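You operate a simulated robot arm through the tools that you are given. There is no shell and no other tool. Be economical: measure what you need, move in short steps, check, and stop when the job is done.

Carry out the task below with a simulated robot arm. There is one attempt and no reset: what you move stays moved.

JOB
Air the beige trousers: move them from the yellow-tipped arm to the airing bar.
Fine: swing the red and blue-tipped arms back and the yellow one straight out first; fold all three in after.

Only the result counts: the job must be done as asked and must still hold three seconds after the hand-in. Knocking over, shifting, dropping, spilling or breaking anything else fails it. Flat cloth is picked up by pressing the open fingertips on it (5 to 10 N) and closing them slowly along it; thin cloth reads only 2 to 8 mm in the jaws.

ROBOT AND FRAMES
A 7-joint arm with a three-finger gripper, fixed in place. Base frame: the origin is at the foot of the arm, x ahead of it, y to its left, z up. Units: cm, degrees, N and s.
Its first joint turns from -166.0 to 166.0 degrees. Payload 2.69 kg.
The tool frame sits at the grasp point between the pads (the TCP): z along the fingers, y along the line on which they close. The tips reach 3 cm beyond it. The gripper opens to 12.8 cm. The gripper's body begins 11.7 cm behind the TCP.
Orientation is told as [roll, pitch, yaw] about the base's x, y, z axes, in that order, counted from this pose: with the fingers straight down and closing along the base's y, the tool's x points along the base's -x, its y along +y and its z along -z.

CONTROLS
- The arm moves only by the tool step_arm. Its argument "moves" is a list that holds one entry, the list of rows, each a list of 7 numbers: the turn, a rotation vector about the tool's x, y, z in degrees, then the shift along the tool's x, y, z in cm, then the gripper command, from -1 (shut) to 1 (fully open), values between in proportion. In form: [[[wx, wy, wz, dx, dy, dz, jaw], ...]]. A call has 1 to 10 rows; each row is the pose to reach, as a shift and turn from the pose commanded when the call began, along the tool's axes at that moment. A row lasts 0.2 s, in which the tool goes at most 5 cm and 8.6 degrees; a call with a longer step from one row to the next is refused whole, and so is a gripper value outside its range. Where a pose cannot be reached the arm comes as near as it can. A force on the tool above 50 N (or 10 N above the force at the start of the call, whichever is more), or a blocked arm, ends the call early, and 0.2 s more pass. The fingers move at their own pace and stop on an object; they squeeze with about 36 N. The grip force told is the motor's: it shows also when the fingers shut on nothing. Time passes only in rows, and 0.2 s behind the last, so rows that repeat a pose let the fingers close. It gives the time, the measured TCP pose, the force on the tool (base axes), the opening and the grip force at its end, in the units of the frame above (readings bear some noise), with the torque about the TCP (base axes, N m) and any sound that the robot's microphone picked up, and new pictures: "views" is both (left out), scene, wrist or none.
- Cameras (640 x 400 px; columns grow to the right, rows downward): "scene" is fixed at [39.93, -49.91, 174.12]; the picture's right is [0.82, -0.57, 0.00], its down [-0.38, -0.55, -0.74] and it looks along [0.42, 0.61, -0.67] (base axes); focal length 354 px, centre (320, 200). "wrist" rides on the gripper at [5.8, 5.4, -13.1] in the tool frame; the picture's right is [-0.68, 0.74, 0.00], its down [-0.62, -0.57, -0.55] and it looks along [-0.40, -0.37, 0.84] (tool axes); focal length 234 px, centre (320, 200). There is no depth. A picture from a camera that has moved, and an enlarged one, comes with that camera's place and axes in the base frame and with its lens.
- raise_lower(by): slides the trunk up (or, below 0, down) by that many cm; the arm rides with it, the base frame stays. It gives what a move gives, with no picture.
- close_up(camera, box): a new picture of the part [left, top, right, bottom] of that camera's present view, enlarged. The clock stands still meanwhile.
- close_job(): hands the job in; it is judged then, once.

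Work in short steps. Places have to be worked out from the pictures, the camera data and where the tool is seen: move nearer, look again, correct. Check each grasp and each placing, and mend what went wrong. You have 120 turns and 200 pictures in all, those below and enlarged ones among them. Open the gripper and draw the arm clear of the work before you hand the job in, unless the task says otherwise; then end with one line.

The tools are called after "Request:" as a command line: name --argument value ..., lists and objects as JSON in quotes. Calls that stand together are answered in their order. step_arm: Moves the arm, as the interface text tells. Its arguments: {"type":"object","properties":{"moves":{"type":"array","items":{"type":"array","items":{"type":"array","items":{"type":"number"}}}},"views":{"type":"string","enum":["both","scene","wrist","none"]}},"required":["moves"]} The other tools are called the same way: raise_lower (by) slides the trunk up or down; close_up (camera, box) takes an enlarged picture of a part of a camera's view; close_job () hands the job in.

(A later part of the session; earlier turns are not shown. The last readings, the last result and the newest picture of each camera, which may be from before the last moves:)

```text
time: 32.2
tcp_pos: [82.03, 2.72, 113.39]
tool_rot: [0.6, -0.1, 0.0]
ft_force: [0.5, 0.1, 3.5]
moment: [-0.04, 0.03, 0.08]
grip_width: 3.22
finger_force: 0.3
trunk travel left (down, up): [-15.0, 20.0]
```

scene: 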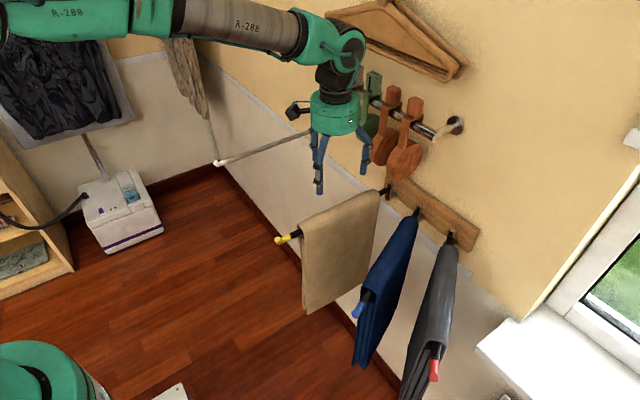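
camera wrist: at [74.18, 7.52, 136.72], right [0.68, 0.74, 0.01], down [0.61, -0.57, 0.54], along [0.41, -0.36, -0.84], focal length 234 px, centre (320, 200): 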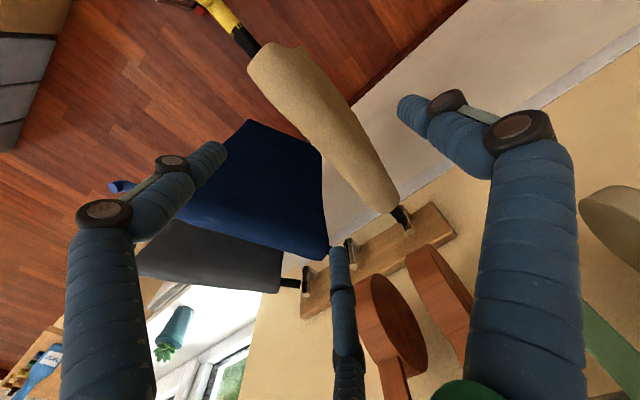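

Force is 3.5 N; I press 0.1 cm more and close slowly.

Request:
step_arm --moves '[[[0, 0, 0, 0, 0, 0.1, -0.5], [0, 0, 0, 0, 0, 0.1, -0.55], [0, 0, 0, 0, 0, 0.1, -0.6], [0, 0, 0, 0, 0, 0.1, -0.66], [0, 0, 0, 0, 0, 0.1, -0.72], [0, 0, 0, 0, 0, 0.1, -0.78], [0, 0, 0, 0, 0, 0.1, -0.84], [0, 0, 0, 0, 0, 0.1, -0.9], [0, 0, 0, 0, 0, 0.1, -0.96], [0, 0, 0, 0, 0, 0.1, -1]]]' --views "none"

Request:
close_up --camera "wrist" --box '[220, 60, 440, 240]'

Request:
close_up --camera "scene" --box '[290, 140, 410, 230]'

```text
time: 34.4
tcp_pos: [82.1, 2.61, 113.48]
tool_rot: [0.7, -0.3, -0.1]
ft_force: [0.4, 0.1, 0.1]
moment: [0.01, 0.0, 0.0]
grip_width: 0.22
finger_force: 31.6
trunk travel left (down, up): [-15.0, 20.0]
```

```text
2.22 times, centred on (330, 150) of wrist
camera zoom: at [76.28, 7.92, 126.56], right [0.68, 0.74, 0.01], down [0.61, -0.57, 0.54], along [0.41, -0.36, -0.84], focal length 520 px, centre (298, 311)
```

zoom: 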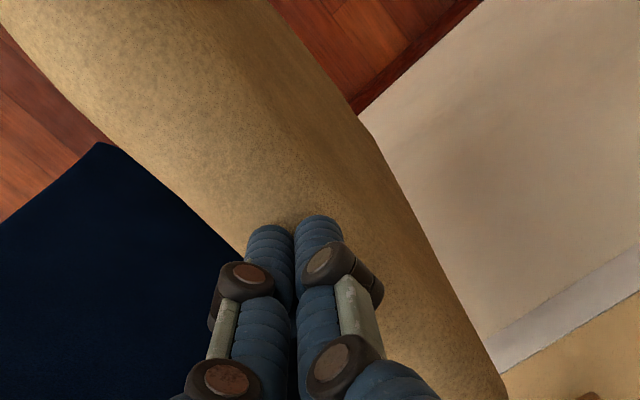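

```text
4.44 times, centred on (350, 185) of scene
camera zoom: at [39.93, -49.91, 174.12], right [0.82, -0.57, 0.0], down [-0.38, -0.55, -0.74], along [0.42, 0.61, -0.67], focal length 1574 px, centre (187, 267)
```

zoom: 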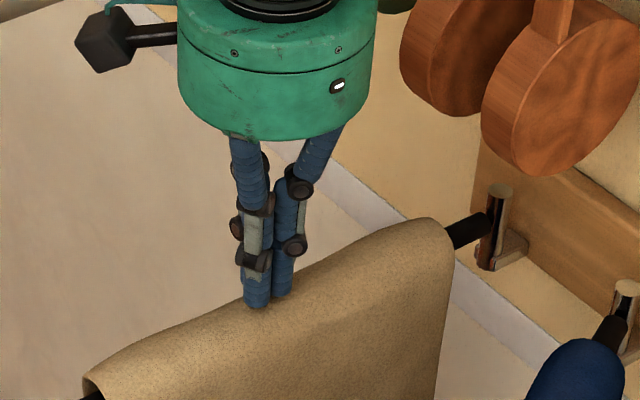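

Jaws read 0.22 cm, possibly a pinch of cloth. I lift 3 cm as a test.

Request:
step_arm --moves '[[[0, 0, 0, 0, 0, -0.7, -1], [0, 0, 0, 0, 0, -1.5, -1], [0, 0, 0, 0, 0, -3, -1], [0, 0, 0, 0, 0, -3, -1]]]' --views "scene"

Request:
close_up --camera "scene" --box '[290, 140, 410, 230]'

```text
time: 35.4
tcp_pos: [82.06, 2.49, 116.56]
tool_rot: [0.7, -0.2, -0.2]
ft_force: [0.1, -0.1, -0.3]
moment: [-0.02, -0.01, -0.01]
grip_width: 0.22
finger_force: 31.6
trunk travel left (down, up): [-15.0, 20.0]
```

scene: 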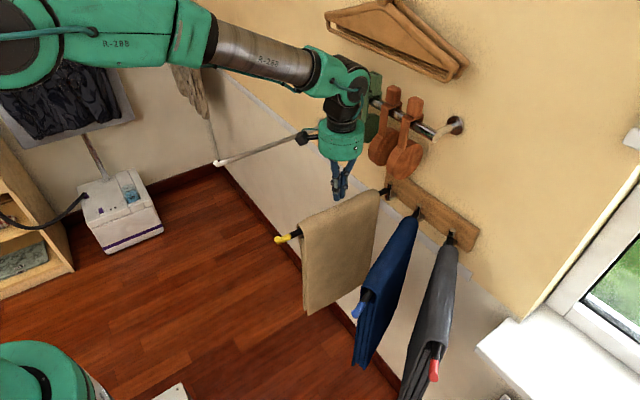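

```text
4.44 times, centred on (350, 185) of scene
camera zoom: at [39.93, -49.91, 174.12], right [0.82, -0.57, 0.0], down [-0.38, -0.55, -0.74], along [0.42, 0.61, -0.67], focal length 1574 px, centre (187, 267)
```

zoom: 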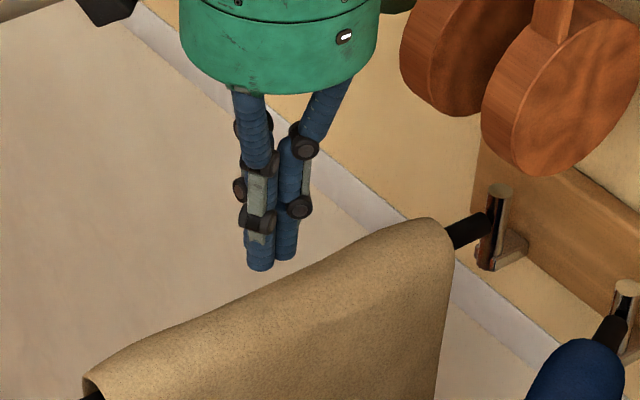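

Nothing was held (0.22 is just empty jaws). I'll straddle the crest with wider jaws and squeeze both flanks, then lift, so the fold comes up over the rod.

Request:
step_arm --moves '[[[0, 0, 0, 0, 0, 0, -0.5], [0, 0, 0, 0, 0, 0, 0.1], [0, 0, 0, 0, 0.2, 2, 0.1], [0, 0, 0, 0, 0.2, 4, 0.1], [0, 0, 0, 0, 0.2, 5, 0.1], [0, 0, 0, 0, 0.2, 5, 0.1]]]' --views "none"

Request:
close_up --camera "wrist" --box '[220, 60, 440, 240]'

Request:
close_up --camera "scene" --box '[290, 140, 410, 230]'

```text
time: 36.8
tcp_pos: [82.0, 2.58, 111.52]
tool_rot: [0.7, -0.3, -0.3]
ft_force: [1.6, -9.6, 22.1]
moment: [-0.47, -1.0, -1.66]
grip_width: 8.03
finger_force: 36.3
trunk travel left (down, up): [-15.0, 20.0]
```

```text
2.22 times, centred on (330, 150) of wrist
camera zoom: at [76.16, 7.9, 124.62], right [0.68, 0.73, 0.01], down [0.61, -0.57, 0.55], along [0.41, -0.36, -0.84], focal length 520 px, centre (298, 311)
```

zoom: 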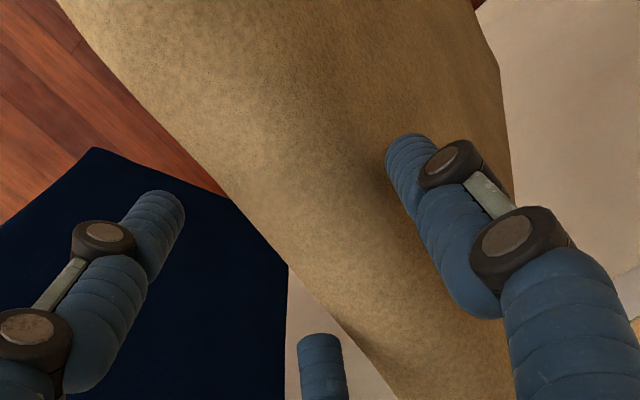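

```text
4.44 times, centred on (350, 185) of scene
camera zoom: at [39.93, -49.91, 174.12], right [0.82, -0.57, 0.0], down [-0.38, -0.55, -0.74], along [0.42, 0.61, -0.67], focal length 1574 px, centre (187, 267)
```

zoom: 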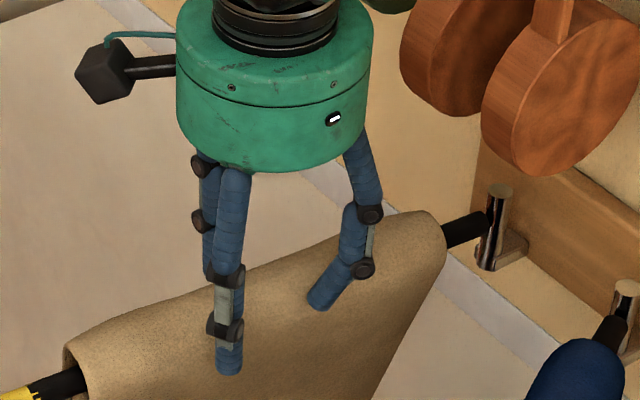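

The single finger landed on the cloth's +y shoulder; the cloth lies toward +y. I rise, shift +1.3 cm, open wide and descend again.

Request:
step_arm --moves '[[[0, 0, 0, 0, 0, -2, 0.2], [0, 0, 0, 0, 0, -4, 0.6], [0, 0, 0, 0, 1.3, -4, 0.7], [0, 0, 0, 0, 1.3, -2, 0.7], [0, 0, 0, 0, 1.3, 0, 0.7], [0, 0, 0, 0, 1.3, 0, 0.7]]]' --views "none"

Request:
close_up --camera "wrist" --box '[180, 40, 480, 250]'

Request:
close_up --camera "scene" --box '[270, 140, 410, 240]'

```text
time: 38.2
tcp_pos: [81.89, 4.16, 111.28]
tool_rot: [0.8, -0.1, 0.0]
ft_force: [-0.9, 0.3, -0.5]
moment: [0.01, -0.02, -0.01]
grip_width: 10.94
finger_force: 0.0
trunk travel left (down, up): [-15.0, 20.0]
```

```text
1.90 times, centred on (330, 145) of wrist
camera zoom: at [76.08, 9.37, 124.38], right [0.68, 0.74, 0.01], down [0.61, -0.57, 0.54], along [0.4, -0.36, -0.84], focal length 446 px, centre (301, 305)
```

zoom: 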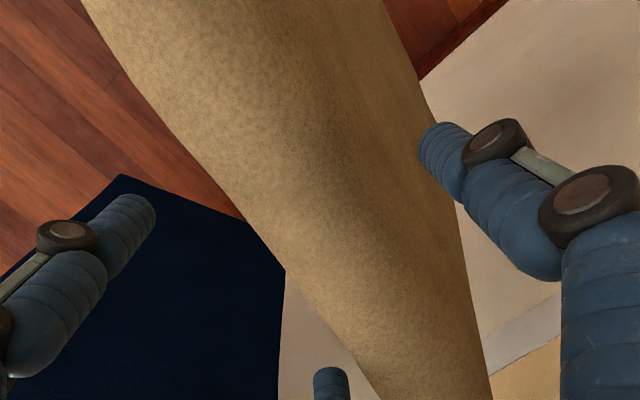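

```text
4.00 times, centred on (340, 190) of scene
camera zoom: at [39.93, -49.91, 174.12], right [0.82, -0.57, 0.0], down [-0.38, -0.55, -0.74], along [0.42, 0.61, -0.67], focal length 1417 px, centre (240, 240)
```

zoom: 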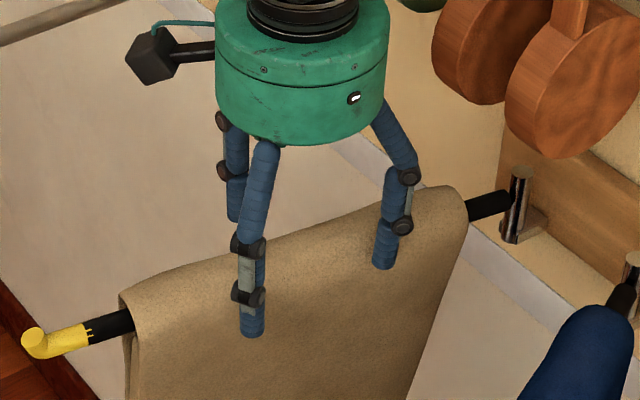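

Now the jaws straddle the fold without touching. I close them slowly and read the width.

Request:
step_arm --moves '[[[0, 0, 0, 0, -0.2, 0, 0.4], [0, 0, 0, 0, -0.2, 0, 0.2], [0, 0, 0, 0, -0.2, 0, 0], [0, 0, 0, 0, -0.2, 0, -0.2], [0, 0, 0, 0, -0.2, 0, -0.4], [0, 0, 0, 0, -0.2, 0, -0.6], [0, 0, 0, 0, -0.2, 0, -0.6]]]' --views "none"

Request:
close_up --camera "wrist" --box '[180, 40, 480, 250]'

Request:
close_up --camera "scene" --box '[270, 140, 410, 240]'

```text
time: 39.8
tcp_pos: [82.0, 3.98, 111.61]
tool_rot: [0.7, -0.3, -0.1]
ft_force: [6.0, -9.2, 8.8]
moment: [-0.19, -0.35, -1.73]
grip_width: 7.92
finger_force: 36.3
trunk travel left (down, up): [-15.0, 20.0]
```

```text
1.90 times, centred on (330, 145) of wrist
camera zoom: at [76.19, 9.14, 124.6], right [0.68, 0.73, 0.01], down [0.61, -0.57, 0.54], along [0.41, -0.36, -0.84], focal length 446 px, centre (301, 305)
```

zoom: 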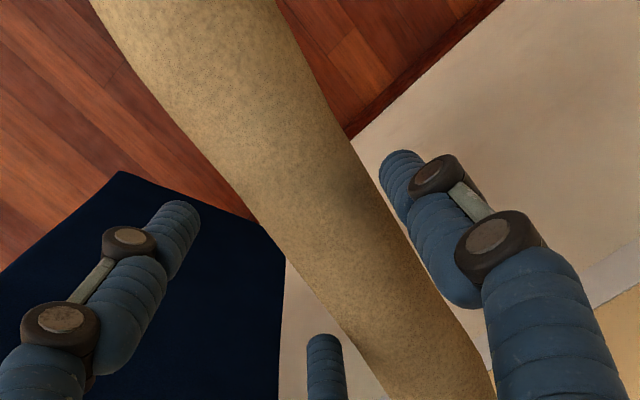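

```text
4.00 times, centred on (340, 190) of scene
camera zoom: at [39.93, -49.91, 174.12], right [0.82, -0.57, 0.0], down [-0.38, -0.55, -0.74], along [0.42, 0.61, -0.67], focal length 1417 px, centre (240, 240)
```

zoom: 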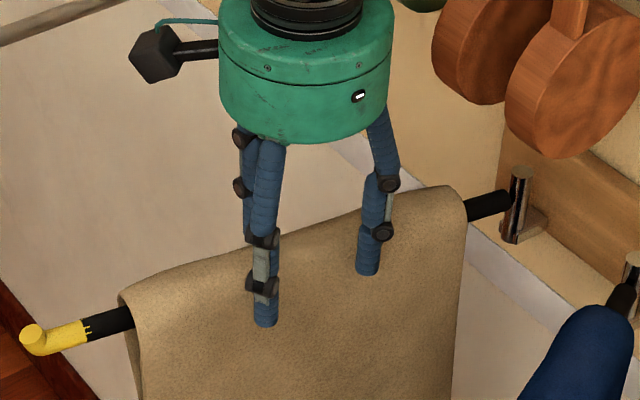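

Three fingers jam because the arm has turned ~10° and one of the pair touches first. I open, turn the tool 10° to line up with the arm, and close again.

Request:
step_arm --moves '[[[0, 0, 0, 0, 0, 0, 0.2], [0, 0, 0, 0, 0, 0, 0.7], [0, 0, 5, 0, 0.2, 0, 0.7], [0, 0, 10, 0, 0.4, 0, 0.7], [0, 0, 10, 0, 0.4, 0, 0.5], [0, 0, 10, 0, 0.4, 0, 0.3], [0, 0, 10, 0, 0.4, 0, 0.1], [0, 0, 10, 0, 0.4, 0, -0.1], [0, 0, 10, 0, 0.4, 0, -0.3], [0, 0, 10, 0, 0.4, 0, -0.5]]]' --views "none"

Request:
close_up --camera "wrist" --box '[180, 40, 480, 250]'

Request:
close_up --camera "scene" --box '[270, 140, 410, 240]'

```text
time: 42.0
tcp_pos: [82.2, 4.5, 111.59]
tool_rot: [0.7, -0.1, -10.0]
ft_force: [-0.6, 2.3, 0.2]
moment: [0.06, 0.03, 0.41]
grip_width: 7.15
finger_force: 36.4
trunk travel left (down, up): [-15.0, 20.0]
```

```text
1.90 times, centred on (330, 145) of wrist
camera zoom: at [77.31, 10.6, 124.51], right [0.8, 0.61, 0.01], down [0.5, -0.67, 0.54], along [0.34, -0.43, -0.84], focal length 446 px, centre (301, 305)
```

zoom: 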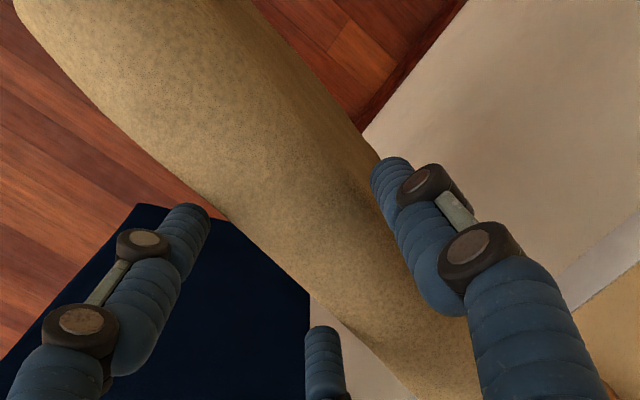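

```text
4.00 times, centred on (340, 190) of scene
camera zoom: at [39.93, -49.91, 174.12], right [0.82, -0.57, 0.0], down [-0.38, -0.55, -0.74], along [0.42, 0.61, -0.67], focal length 1417 px, centre (240, 240)
```

zoom: 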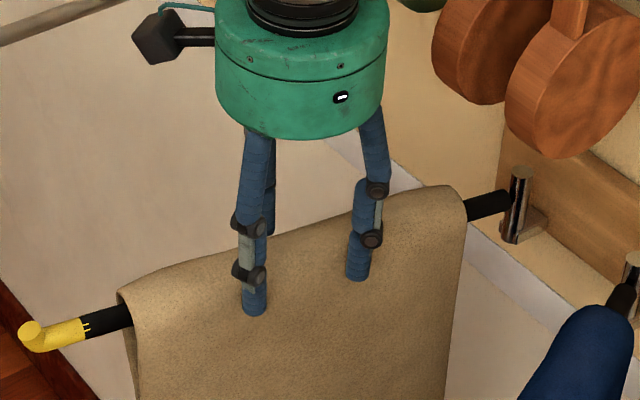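

Balanced squeeze at 7.15 cm with 36 N: both flanks are gripped. I lift slowly 4 cm and check.

Request:
step_arm --moves '[[[0, 0, 0, 0, 0, -0.5, -0.6], [0, 0, 0, 0, 0, -1, -0.7], [0, 0, 0, 0, 0, -1.5, -0.8], [0, 0, 0, 0, 0, -2, -0.9], [0, 0, 0, 0, 0, -3, -1], [0, 0, 0, 0, 0, -4, -1]]]' --views "none"

Request:
close_up --camera "scene" --box '[250, 140, 410, 320]'

```text
time: 43.4
tcp_pos: [82.29, 4.43, 115.61]
tool_rot: [0.8, -0.1, -10.1]
ft_force: [0.2, -0.5, -6.3]
moment: [-0.04, 0.05, 0.04]
grip_width: 7.12
finger_force: 35.9
trunk travel left (down, up): [-15.0, 20.0]
```

```text
2.22 times, centred on (330, 230) of scene
camera zoom: at [39.93, -49.91, 174.12], right [0.82, -0.57, 0.0], down [-0.38, -0.55, -0.74], along [0.42, 0.61, -0.67], focal length 787 px, centre (298, 133)
```

zoom: 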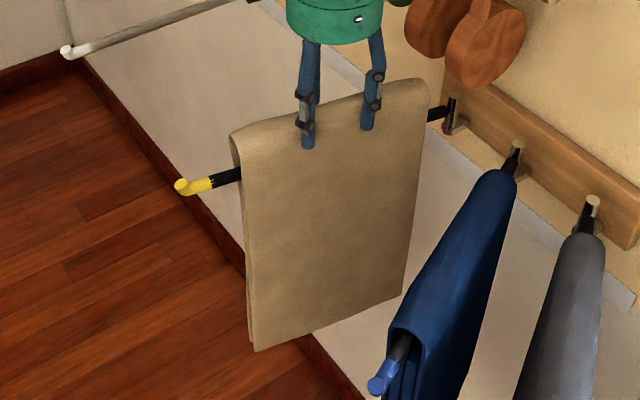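

The trousers rise as a stiff saddle (6.3 N, 7.1 cm) and hold. Instead of a 45 cm lift, I'll raise 1.5 cm more and slide them out along the arm past the yellow tip.

Request:
step_arm --moves '[[[0, 0, 0, 0, 0, -1, -1], [0, 0, 0, 0, 0, -1.5, -1], [0, 0, 0, 3, 0, -1.5, -1], [0, 0, 0, 6, 0, -1.5, -1], [0, 0, 0, 9, 0, -1.5, -1], [0, 0, 0, 12, 0, -1.5, -1], [0, 0, 0, 12, 0, -1.5, -1]]]' --views "none"

Request:
close_up --camera "scene" --box '[230, 140, 410, 340]'

```text
time: 45.0
tcp_pos: [70.1, 6.54, 116.95]
tool_rot: [0.8, -0.1, -10.2]
ft_force: [0.0, 0.4, -4.9]
moment: [-0.03, -0.01, -0.03]
grip_width: 7.1
finger_force: 35.7
trunk travel left (down, up): [-15.0, 20.0]
```

```text
2.00 times, centred on (320, 240) of scene
camera zoom: at [39.93, -49.91, 174.12], right [0.82, -0.57, 0.0], down [-0.38, -0.55, -0.74], along [0.42, 0.61, -0.67], focal length 708 px, centre (320, 120)
```

zoom: 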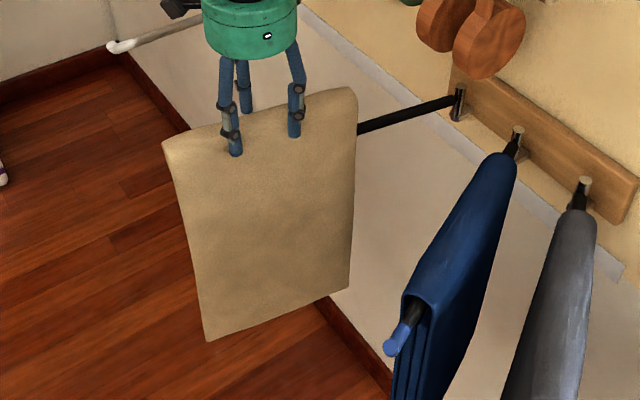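

Sliding freely. I continue another 22 cm to clear the tip.

Request:
step_arm --moves '[[[0, 0, 0, 3, 0, 0, -1], [0, 0, 0, 6, 0, 0, -1], [0, 0, 0, 9, 0, 0, -1], [0, 0, 0, 12, 0, 0, -1], [0, 0, 0, 15, 0, 0, -1], [0, 0, 0, 18, 0, 0, -1], [0, 0, 0, 21, 0, 0, -1], [0, 0, 0, 23, 0, 0, -1], [0, 0, 0, 23, 0, 0, -1]]]' --views "scene"

```text
time: 47.0
tcp_pos: [47.56, 10.21, 116.93]
tool_rot: [0.7, -0.1, -10.1]
ft_force: [0.1, -1.1, -4.6]
moment: [-0.05, 0.03, 0.0]
grip_width: 7.11
finger_force: 36.3
trunk travel left (down, up): [-15.0, 20.0]
```

scene: 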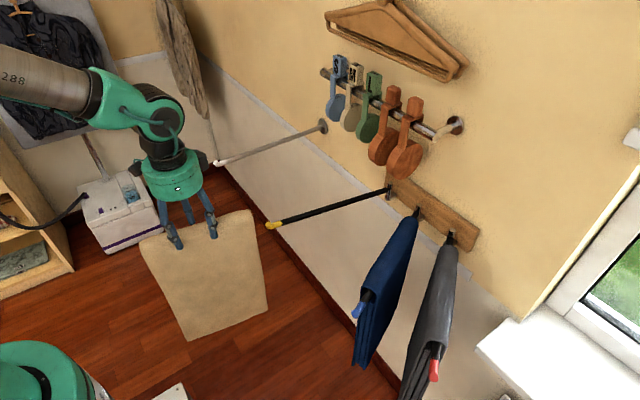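

Free of the yellow arm. I carry them across toward the airing bar's line, squaring the yaw to zero.

Request:
step_arm --moves '[[[0, 0, -1, 0.7, 3.4, 0, -1], [0, 0, -2.5, 1.4, 6.8, 0, -1], [0, 0, -4, 2.2, 10.2, 0, -1], [0, 0, -5.5, 2.9, 13.7, 0, -1], [0, 0, -7, 3.7, 17.1, 0, -1], [0, 0, -8.5, 4.4, 20.6, 0, -1], [0, 0, -10, 5.2, 24, 0, -1], [0, 0, -10, 5.9, 27.4, 0, -1], [0, 0, -10, 5.9, 27.4, 0, -1]]]'

Request:
close_up --camera "scene" --box '[60, 60, 340, 260]'

```text
time: 49.0
tcp_pos: [46.71, 38.42, 117.21]
tool_rot: [0.6, -0.2, -0.1]
ft_force: [0.4, 0.8, -5.4]
moment: [-0.07, 0.08, 0.0]
grip_width: 7.12
finger_force: 36.0
trunk travel left (down, up): [-15.0, 20.0]
camera wrist: at [40.78, 43.7, 130.31], right [0.68, 0.74, 0.01], down [0.61, -0.57, 0.54], along [0.41, -0.36, -0.84], focal length 234 px, centre (320, 200)
```

scene: 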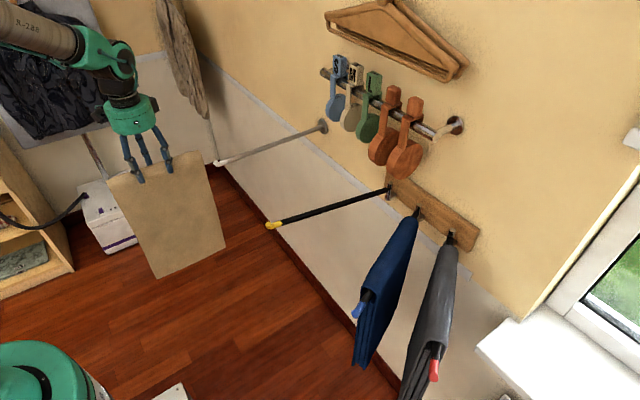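
wrist: 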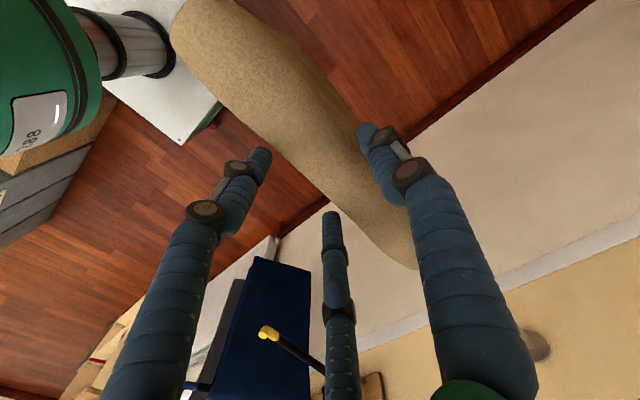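

```text
2.00 times, centred on (200, 160) of scene
camera zoom: at [39.93, -49.91, 174.12], right [0.82, -0.57, 0.0], down [-0.38, -0.55, -0.74], along [0.42, 0.61, -0.67], focal length 708 px, centre (560, 280)
```

zoom: 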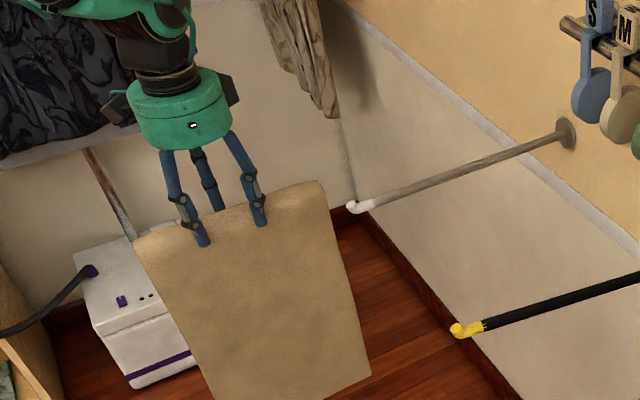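

The bar end is hidden behind a finger in the wrist view. I step 6 cm to −y so I can see it and fix its height.

Request:
step_arm --moves '[[[0, 0, 0, 0, -3, 0, -1], [0, 0, 0, 0, -6, 0, -1], [0, 0, 0, 0, -6, 0, -1]]]' --views "wrist"

```text
time: 49.8
tcp_pos: [46.17, 31.94, 117.08]
tool_rot: [0.6, -0.2, -0.1]
ft_force: [-0.6, -0.3, -4.8]
moment: [-0.02, 0.04, 0.04]
grip_width: 7.08
finger_force: 36.1
trunk travel left (down, up): [-15.0, 20.0]
camera wrist: at [40.47, 37.23, 130.15], right [0.68, 0.74, 0.01], down [0.61, -0.57, 0.54], along [0.41, -0.36, -0.84], focal length 234 px, centre (320, 200)
```

wrist: 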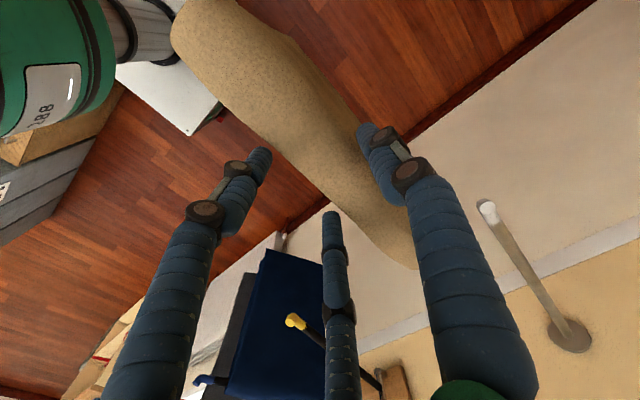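

Triangulated: bar axis at y≈41.1, z≈108, tip at x≈64 with top ≈110. I line the saddle up at y 41.1 and slide it 26 cm over the bar, then check.

Request:
step_arm --moves '[[[0, 0, 0, 0, 3, 0, -1], [0, 0, 0, 0, 6, 0, -1], [0, 0, 0, 0, 9.2, 0, -1], [0, 0, 0, -3, 9.2, 0, -1], [0, 0, 0, -6, 9.2, 0, -1], [0, 0, 0, -9, 9.2, 0, -1], [0, 0, 0, -9, 9.2, 0, -1]]]'

Request:
close_up --camera "scene" --box '[100, 80, 340, 280]'

```text
time: 51.0
tcp_pos: [49.99, 41.77, 117.19]
tool_rot: [0.4, 0.8, -0.2]
ft_force: [-10.2, 1.2, -7.4]
moment: [0.13, 0.82, 0.12]
grip_width: 7.11
finger_force: 35.8
trunk travel left (down, up): [-15.0, 20.0]
stopped in row 5: the force on the tool passed its limit at 66 N (the readings are from after the stop); the commanded pose is now the measured one
camera wrist: at [44.39, 47.02, 130.39], right [0.68, 0.74, 0.0], down [0.62, -0.57, 0.54], along [0.39, -0.37, -0.84], focal length 234 px, centre (320, 200)
```

scene: 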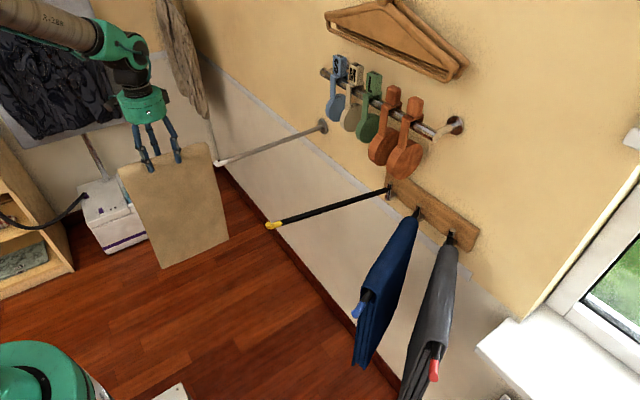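
wrist: 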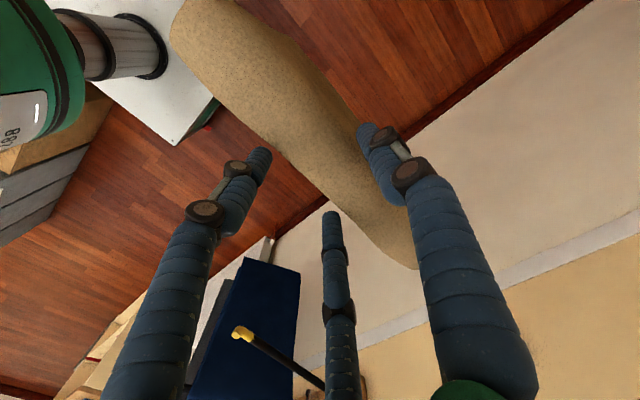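

```text
2.00 times, centred on (220, 180) of scene
camera zoom: at [39.93, -49.91, 174.12], right [0.82, -0.57, 0.0], down [-0.38, -0.55, -0.74], along [0.42, 0.61, -0.67], focal length 708 px, centre (520, 240)
```

zoom: 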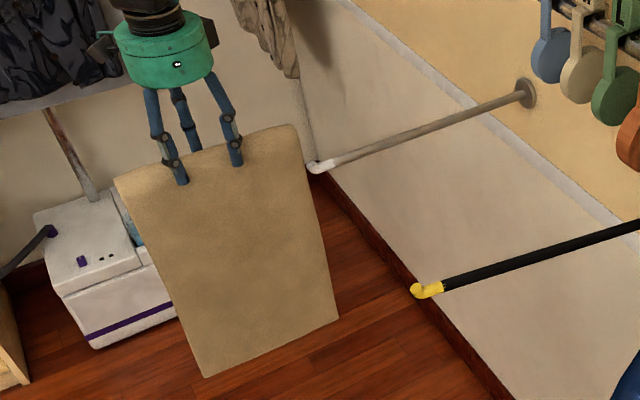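

The leading edge hit the bar tip. I back away and turn the trousers 60° so the scene camera can see into the fold's end and how wide its gap is.

Request:
step_arm --moves '[[[0, 0, 0, 3, 0, 0, -1], [0, 0, 0, 6, -2, 0, -1], [0, 0, -7, 6, -5, 0, -1], [0, 0, -15, 6, -8, 0, -1], [0, 0, -23, 6, -10, 0, -1], [0, 0, -31, 6, -10, 0, -1], [0, 0, -39, 6, -10, 0, -1], [0, 0, -47, 6, -10, 0, -1], [0, 0, -55, 6, -10, 0, -1], [0, 0, -62, 6, -10, 0, -1]]]' --views "none"

Request:
close_up --camera "scene" --box '[60, 110, 260, 310]'

```text
time: 53.1
tcp_pos: [44.19, 31.83, 117.43]
tool_rot: [0.7, -0.2, 62.0]
ft_force: [0.3, 0.8, -5.5]
moment: [-0.06, -0.02, 0.0]
grip_width: 7.12
finger_force: 35.9
trunk travel left (down, up): [-15.0, 20.0]
```

```text
2.00 times, centred on (160, 210) of scene
camera zoom: at [39.93, -49.91, 174.12], right [0.82, -0.57, 0.0], down [-0.38, -0.55, -0.74], along [0.42, 0.61, -0.67], focal length 708 px, centre (640, 180)
```

zoom: 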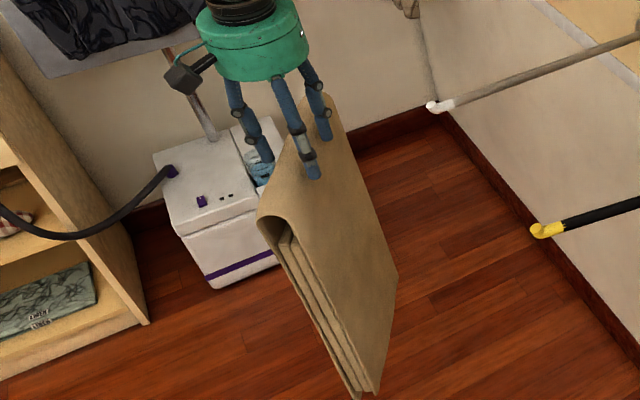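

Request:
close_up --camera "scene" --box '[130, 150, 210, 230]'

Request:
close_up --camera "scene" --box '[190, 130, 340, 230]'

```text
5.00 times, centred on (170, 190) of scene
camera zoom: at [39.93, -49.91, 174.12], right [0.82, -0.57, 0.0], down [-0.38, -0.55, -0.74], along [0.42, 0.61, -0.67], focal length 1771 px, centre (1070, 250)
```

zoom: 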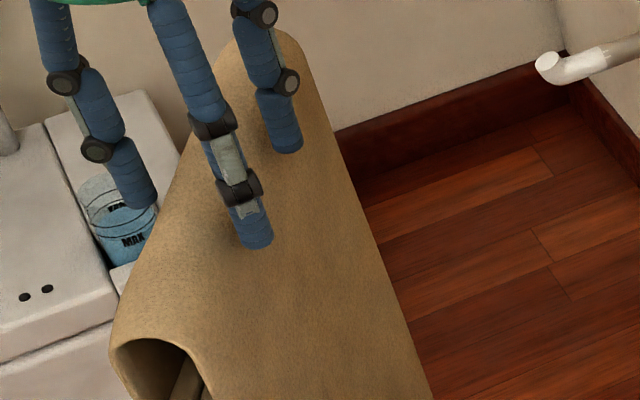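

```text
4.00 times, centred on (265, 180) of scene
camera zoom: at [39.93, -49.91, 174.12], right [0.82, -0.57, 0.0], down [-0.38, -0.55, -0.74], along [0.42, 0.61, -0.67], focal length 1417 px, centre (540, 280)
```

zoom: 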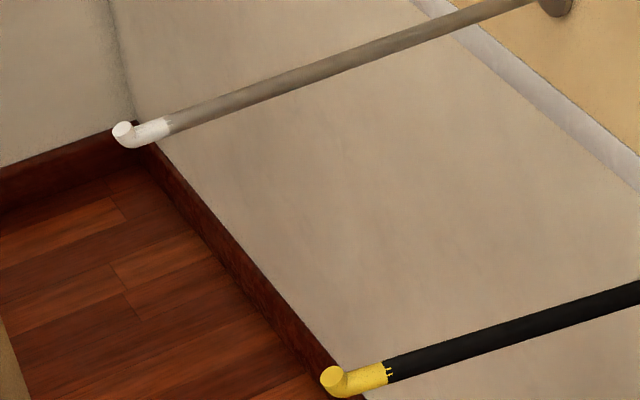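

The end view shows an open arch just under the crest (inner top ≈2.2 cm below the TCP), with inner layers lower down on the −y side. So the bar must enter high in the arch and slightly toward +y. I set TCP z≈113.3, y≈40.2, yaw 0.

Request:
step_arm --moves '[[[0, 0, 8, 0, 0, 0, -1], [0, 0, 16, -1, 0.2, 0.5, -1], [0, 0, 24, -2, 0.5, 1, -1], [0, 0, 32, -3, 0.8, 1.5, -1], [0, 0, 40, -4.5, 1.1, 2, -1], [0, 0, 48, -6, 1.5, 2.7, -1], [0, 0, 56, -7.5, 1.9, 3.4, -1], [0, 0, 62, -8.4, 2.1, 4.1, -1], [0, 0, 62, -8.4, 2.1, 4.1, -1]]]'

Request:
close_up --camera "scene" --box '[130, 110, 290, 210]'

```text
time: 55.1
tcp_pos: [46.39, 40.18, 113.29]
tool_rot: [0.5, 0.4, -0.2]
ft_force: [0.4, 1.1, -5.1]
moment: [-0.05, 0.05, 0.02]
grip_width: 7.12
finger_force: 36.3
trunk travel left (down, up): [-15.0, 20.0]
camera wrist: at [40.82, 45.41, 126.44], right [0.68, 0.73, 0.0], down [0.62, -0.57, 0.54], along [0.4, -0.37, -0.84], focal length 234 px, centre (320, 200)
```

scene: 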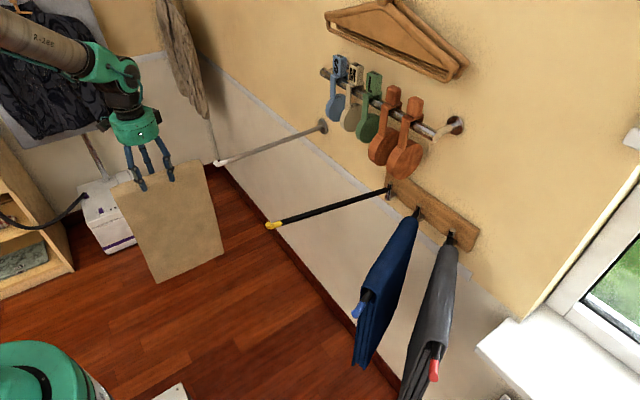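
wrist: 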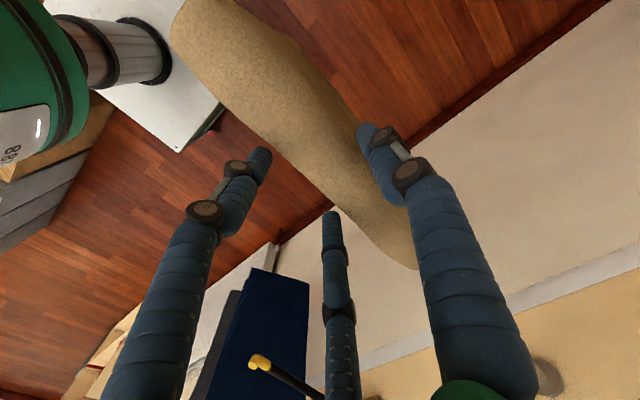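

```text
4.00 times, centred on (210, 160) of scene
camera zoom: at [39.93, -49.91, 174.12], right [0.82, -0.57, 0.0], down [-0.38, -0.55, -0.74], along [0.42, 0.61, -0.67], focal length 1417 px, centre (760, 360)
```

zoom: 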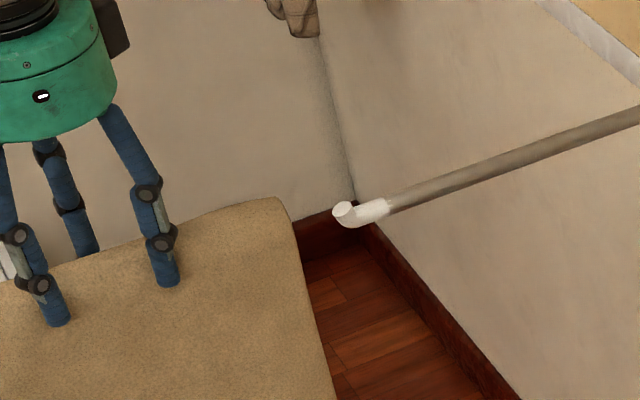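

The leading crest end is at about (59.6, 40, 113) and the bar tip just ahead at (63.8, 41, ~109.8). I advance 8 cm slowly.

Request:
step_arm --moves '[[[0, 0, 0, -1.5, 0, 0, -1], [0, 0, 0, -2.5, 0, 0, -1], [0, 0, 0, -3.2, 0, 0, -1], [0, 0, 0, -4, 0, 0, -1], [0, 0, 0, -5, 0, 0, -1], [0, 0, 0, -6, 0, 0, -1], [0, 0, 0, -7, 0, 0, -1], [0, 0, 0, -8, 0, 0, -1]]]' --views "none"

Request:
close_up --camera "scene" --box '[130, 110, 290, 210]'

```text
time: 57.0
tcp_pos: [54.23, 40.14, 113.41]
tool_rot: [0.5, 0.5, 0.0]
ft_force: [-1.0, -0.6, -5.3]
moment: [-0.04, 0.08, -0.02]
grip_width: 7.1
finger_force: 36.1
trunk travel left (down, up): [-15.0, 20.0]
```

```text
4.00 times, centred on (210, 160) of scene
camera zoom: at [39.93, -49.91, 174.12], right [0.82, -0.57, 0.0], down [-0.38, -0.55, -0.74], along [0.42, 0.61, -0.67], focal length 1417 px, centre (760, 360)
```

zoom: 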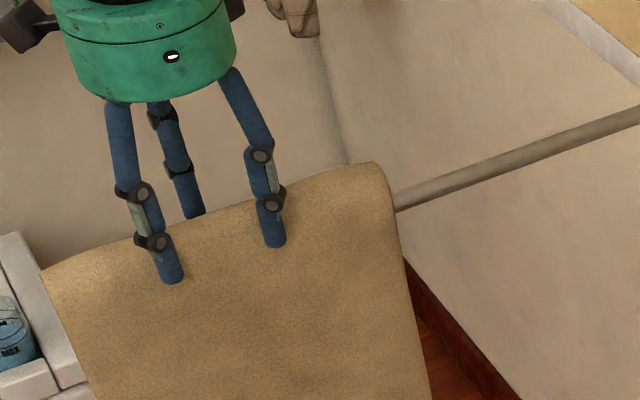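

The bar has entered the fold with no load. I continue 20 cm.

Request:
step_arm --moves '[[[0, 0, 0, -2, 0, 0, -1], [0, 0, 0, -4, 0, 0, -1], [0, 0, 0, -6, 0, 0, -1], [0, 0, 0, -8, 0, 0, -1], [0, 0, 0, -10, 0, 0, -1], [0, 0, 0, -12, 0, 0, -1], [0, 0, 0, -14, 0, 0, -1], [0, 0, 0, -16, 0, 0, -1], [0, 0, 0, -18, 0, 0, -1], [0, 0, 0, -20, 0, 0, -1]]]'

```text
time: 59.1
tcp_pos: [74.24, 40.31, 112.94]
tool_rot: [0.5, 0.7, -0.1]
ft_force: [1.9, -14.4, -10.3]
moment: [-0.59, -0.64, 1.48]
grip_width: 7.08
finger_force: 35.9
trunk travel left (down, up): [-15.0, 20.0]
camera wrist: at [68.55, 45.61, 126.06], right [0.68, 0.74, 0.0], down [0.62, -0.57, 0.54], along [0.4, -0.37, -0.84], focal length 234 px, centre (320, 200)
```

scene: 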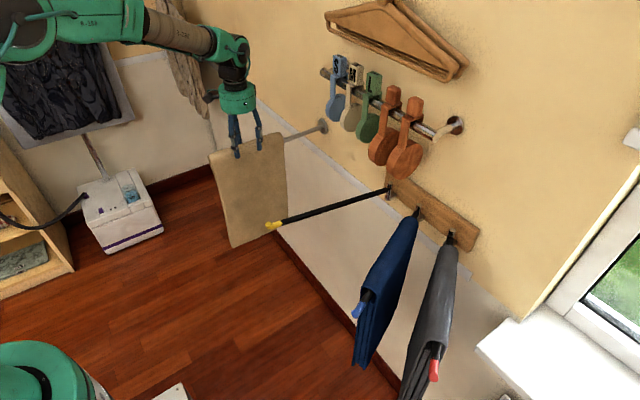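
wrist: 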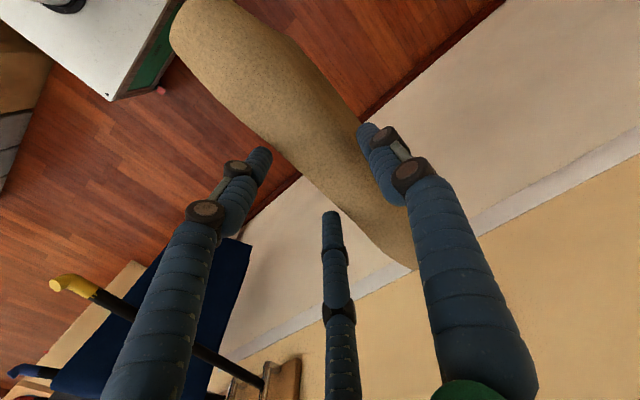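

A −14 N side load shows; I ease 0.5 cm toward −y and go 9 cm further so the cloth lies well inside the bar's end.

Request:
step_arm --moves '[[[0, 0, 0, 0, -0.4, 0, -1], [0, 0, 0, -1.5, -0.6, 0, -1], [0, 0, 0, -3, -0.6, 0, -1], [0, 0, 0, -4.5, -0.6, 0, -1], [0, 0, 0, -6, -0.6, 0, -1], [0, 0, 0, -7.5, -0.6, 0, -1], [0, 0, 0, -9, -0.6, 0, -1], [0, 0, 0, -9, -0.6, 0, -1]]]'

Request:
close_up --camera "scene" --box '[190, 90, 350, 250]'

```text
time: 61.0
tcp_pos: [83.15, 39.59, 112.95]
tool_rot: [0.5, 0.5, 0.0]
ft_force: [0.8, 0.0, -5.4]
moment: [-0.02, 0.11, -0.03]
grip_width: 7.09
finger_force: 36.2
trunk travel left (down, up): [-15.0, 20.0]
camera wrist: at [77.62, 44.98, 126.12], right [0.68, 0.73, 0.0], down [0.62, -0.57, 0.54], along [0.4, -0.36, -0.84], focal length 234 px, centre (320, 200)
```

scene: 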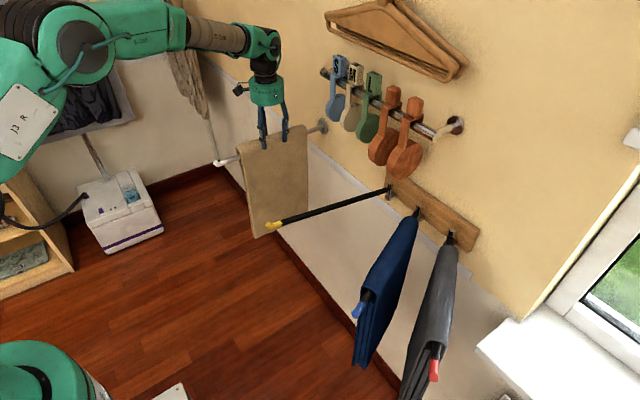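
wrist: 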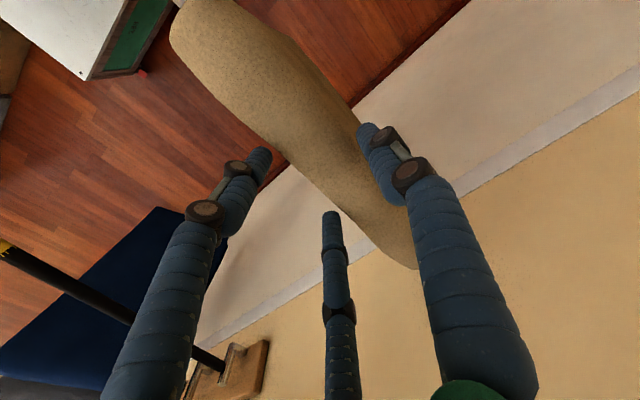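

```text
2.50 times, centred on (270, 170) of scene
camera zoom: at [39.93, -49.91, 174.12], right [0.82, -0.57, 0.0], down [-0.38, -0.55, -0.74], along [0.42, 0.61, -0.67], focal length 886 px, centre (445, 275)
```

zoom: 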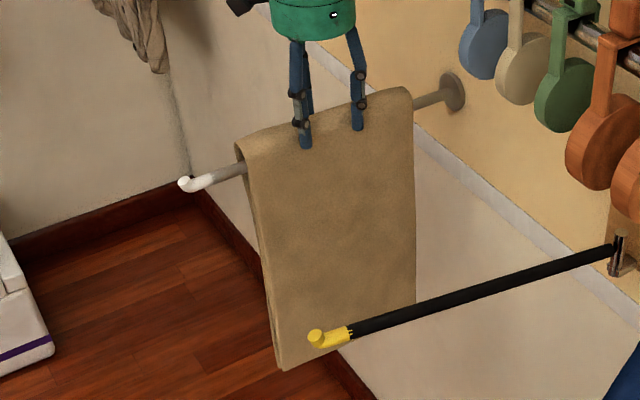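

The bar passes through the fold at both ends. I lower until the weight goes onto the bar.

Request:
step_arm --moves '[[[0, 0, 0, 0, 0, 0.5, -1], [0, 0, 0, 0, 0, 1, -1], [0, 0, 0, 0, 0, 1.4, -1], [0, 0, 0, 0, 0, 1.4, -1]]]' --views "none"

```text
time: 62.0
tcp_pos: [83.19, 39.76, 111.6]
tool_rot: [0.5, 0.5, -0.1]
ft_force: [-0.4, 0.2, -4.9]
moment: [-0.01, 0.02, 0.04]
grip_width: 7.11
finger_force: 35.9
trunk travel left (down, up): [-15.0, 20.0]
```

Still carrying the full weight; lower further in small steps.

Request:
step_arm --moves '[[[0, 0, 0, 0, 0, 0.4, -1], [0, 0, 0, 0, 0, 0.8, -1], [0, 0, 0, 0, 0, 1.2, -1], [0, 0, 0, 0, 0, 1.2, -1]]]' --views "none"

```text
time: 63.0
tcp_pos: [83.42, 39.65, 111.44]
tool_rot: [1.0, -0.2, -0.2]
ft_force: [5.9, 2.7, 11.9]
moment: [0.27, 1.34, -0.26]
grip_width: 7.14
finger_force: 36.0
trunk travel left (down, up): [-15.0, 20.0]
stopped in row 4: the force on the tool passed its limit at 52 N (the readings are from after the stop); the commanded pose is now the measured one
```

The fold now rests on the bar at TCP z 111.4. I open the jaws and check.

Request:
step_arm --moves '[[[0, 0, 0, 0, 0, -0.2, 0.2], [0, 0, 0, 0, 0, -0.2, 0.4], [0, 0, 0, 0, 0, -0.2, 0.6], [0, 0, 0, 0, 0, -0.2, 0.8], [0, 0, 0, 0, 0, -0.2, 0.8]]]' --views "wrist"

Request:
close_up --camera "scene" --box '[190, 90, 350, 250]'

```text
time: 64.2
tcp_pos: [83.48, 39.63, 111.33]
tool_rot: [0.8, 0.0, -0.1]
ft_force: [0.5, -0.3, 0.1]
moment: [-0.01, 0.0, 0.02]
grip_width: 11.52
finger_force: 0.1
trunk travel left (down, up): [-15.0, 20.0]
camera wrist: at [77.63, 44.94, 124.43], right [0.68, 0.73, 0.01], down [0.62, -0.57, 0.54], along [0.4, -0.36, -0.84], focal length 234 px, centre (320, 200)
```

wrist: 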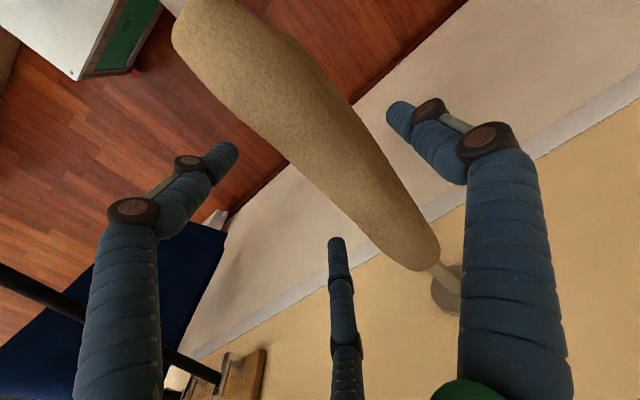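

```text
2.50 times, centred on (270, 170) of scene
camera zoom: at [39.93, -49.91, 174.12], right [0.82, -0.57, 0.0], down [-0.38, -0.55, -0.74], along [0.42, 0.61, -0.67], focal length 886 px, centre (445, 275)
```

zoom: 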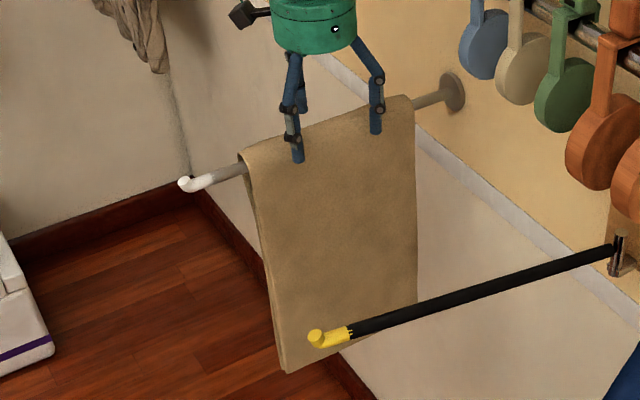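

The trousers hang on the bar on their own. I lift straight off and travel toward the yellow tip, now at about (64, 8).

Request:
step_arm --moves '[[[0, 0, 0, 0, 0, -2, 0.9], [0, 0, 0, 0, 0, -5, 0.9], [0, 0, 0, 0, 0, -9, 0.9], [0, 0, 0, 0, 0, -13, 0.9], [0, 0, 0, 1.8, -3.6, -13, 0.5], [0, 0, 0, 3.7, -7.2, -13, 0], [0, 0, 0, 5.5, -10.8, -13, -0.3], [0, 0, 0, 7.3, -14.4, -13, -0.3], [0, 0, 0, 9.2, -18, -13, -0.3]]]' --views "scene"

```text
time: 66.2
tcp_pos: [74.0, 21.45, 123.92]
tool_rot: [0.8, 0.1, -0.1]
ft_force: [1.0, 0.8, 0.6]
moment: [0.0, 0.0, 0.01]
grip_width: 4.5
finger_force: 0.1
trunk travel left (down, up): [-15.0, 20.0]
```

scene: 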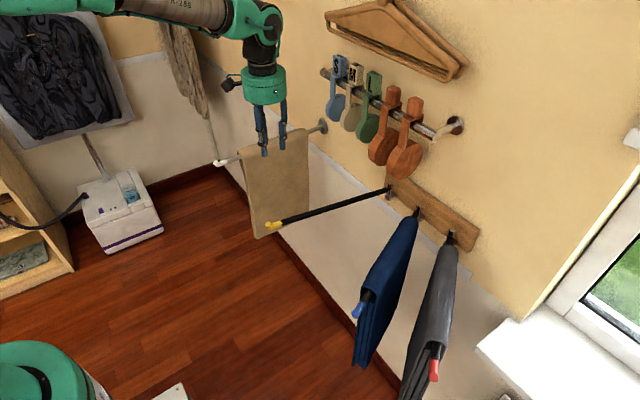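

Trousers stay put. I go above the yellow tip, matching its ~8° angle.

Request:
step_arm --moves '[[[0, 0, 2, 1.8, -3.5, 0, -0.3], [0, 0, 4, 3.6, -7, 0, -0.3], [0, 0, 6, 5.4, -10.5, 1, -0.3], [0, 0, 8, 7.2, -14, 4, -0.3], [0, 0, 8, 7.2, -14, 4, -0.3]]]' --views "none"

Request:
close_up --camera "wrist" --box '[186, 60, 474, 240]'

```text
time: 67.4
tcp_pos: [66.96, 7.38, 119.95]
tool_rot: [0.8, 0.0, -8.0]
ft_force: [0.1, -0.5, 1.0]
moment: [0.05, 0.0, 0.01]
grip_width: 4.48
finger_force: 0.0
trunk travel left (down, up): [-15.0, 20.0]
```

```text
2.22 times, centred on (330, 150) of wrist
camera zoom: at [62.07, 13.36, 133.04], right [0.77, 0.63, 0.01], down [0.53, -0.65, 0.54], along [0.35, -0.41, -0.84], focal length 520 px, centre (298, 311)
```

zoom: 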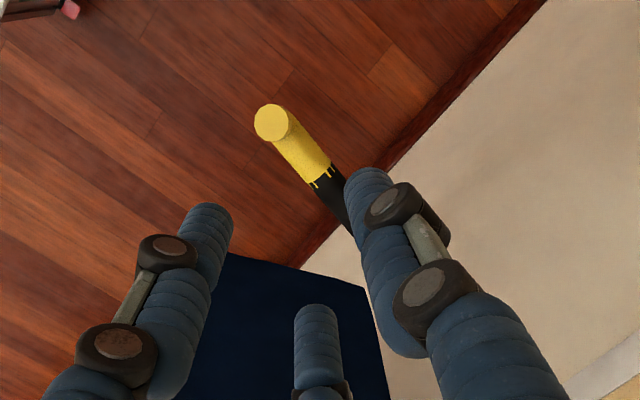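

Relative to the earlier good alignment I need +0.7/−0.5 cm; then descend to straddle.

Request:
step_arm --moves '[[[0, 0, 0, 0.7, -0.5, 2, -0.3], [0, 0, 0, 0.7, -0.5, 4.5, -0.3], [0, 0, 0, 0.7, -0.5, 7, -0.3], [0, 0, 0, 0.7, -0.5, 8.9, -0.3], [0, 0, 0, 0.7, -0.5, 8.9, -0.3]]]' --views "wrist"

```text
time: 68.6
tcp_pos: [66.19, 7.05, 110.96]
tool_rot: [0.8, 0.2, -8.2]
ft_force: [0.3, -0.6, -0.2]
moment: [0.01, 0.06, -0.01]
grip_width: 4.46
finger_force: 0.1
trunk travel left (down, up): [-15.0, 20.0]
camera wrist: at [61.16, 13.04, 124.19], right [0.77, 0.63, 0.01], down [0.53, -0.65, 0.54], along [0.35, -0.41, -0.84], focal length 234 px, centre (320, 200)
```

wrist: 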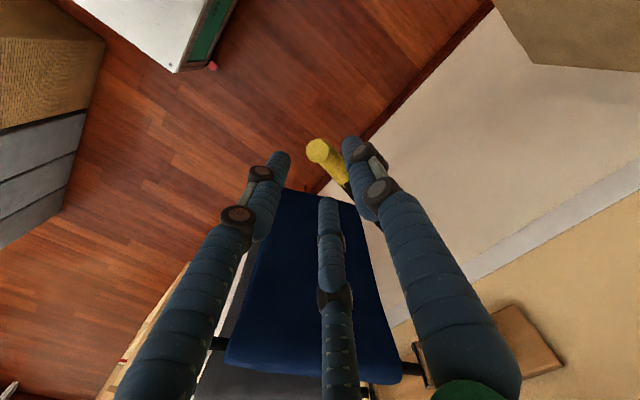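

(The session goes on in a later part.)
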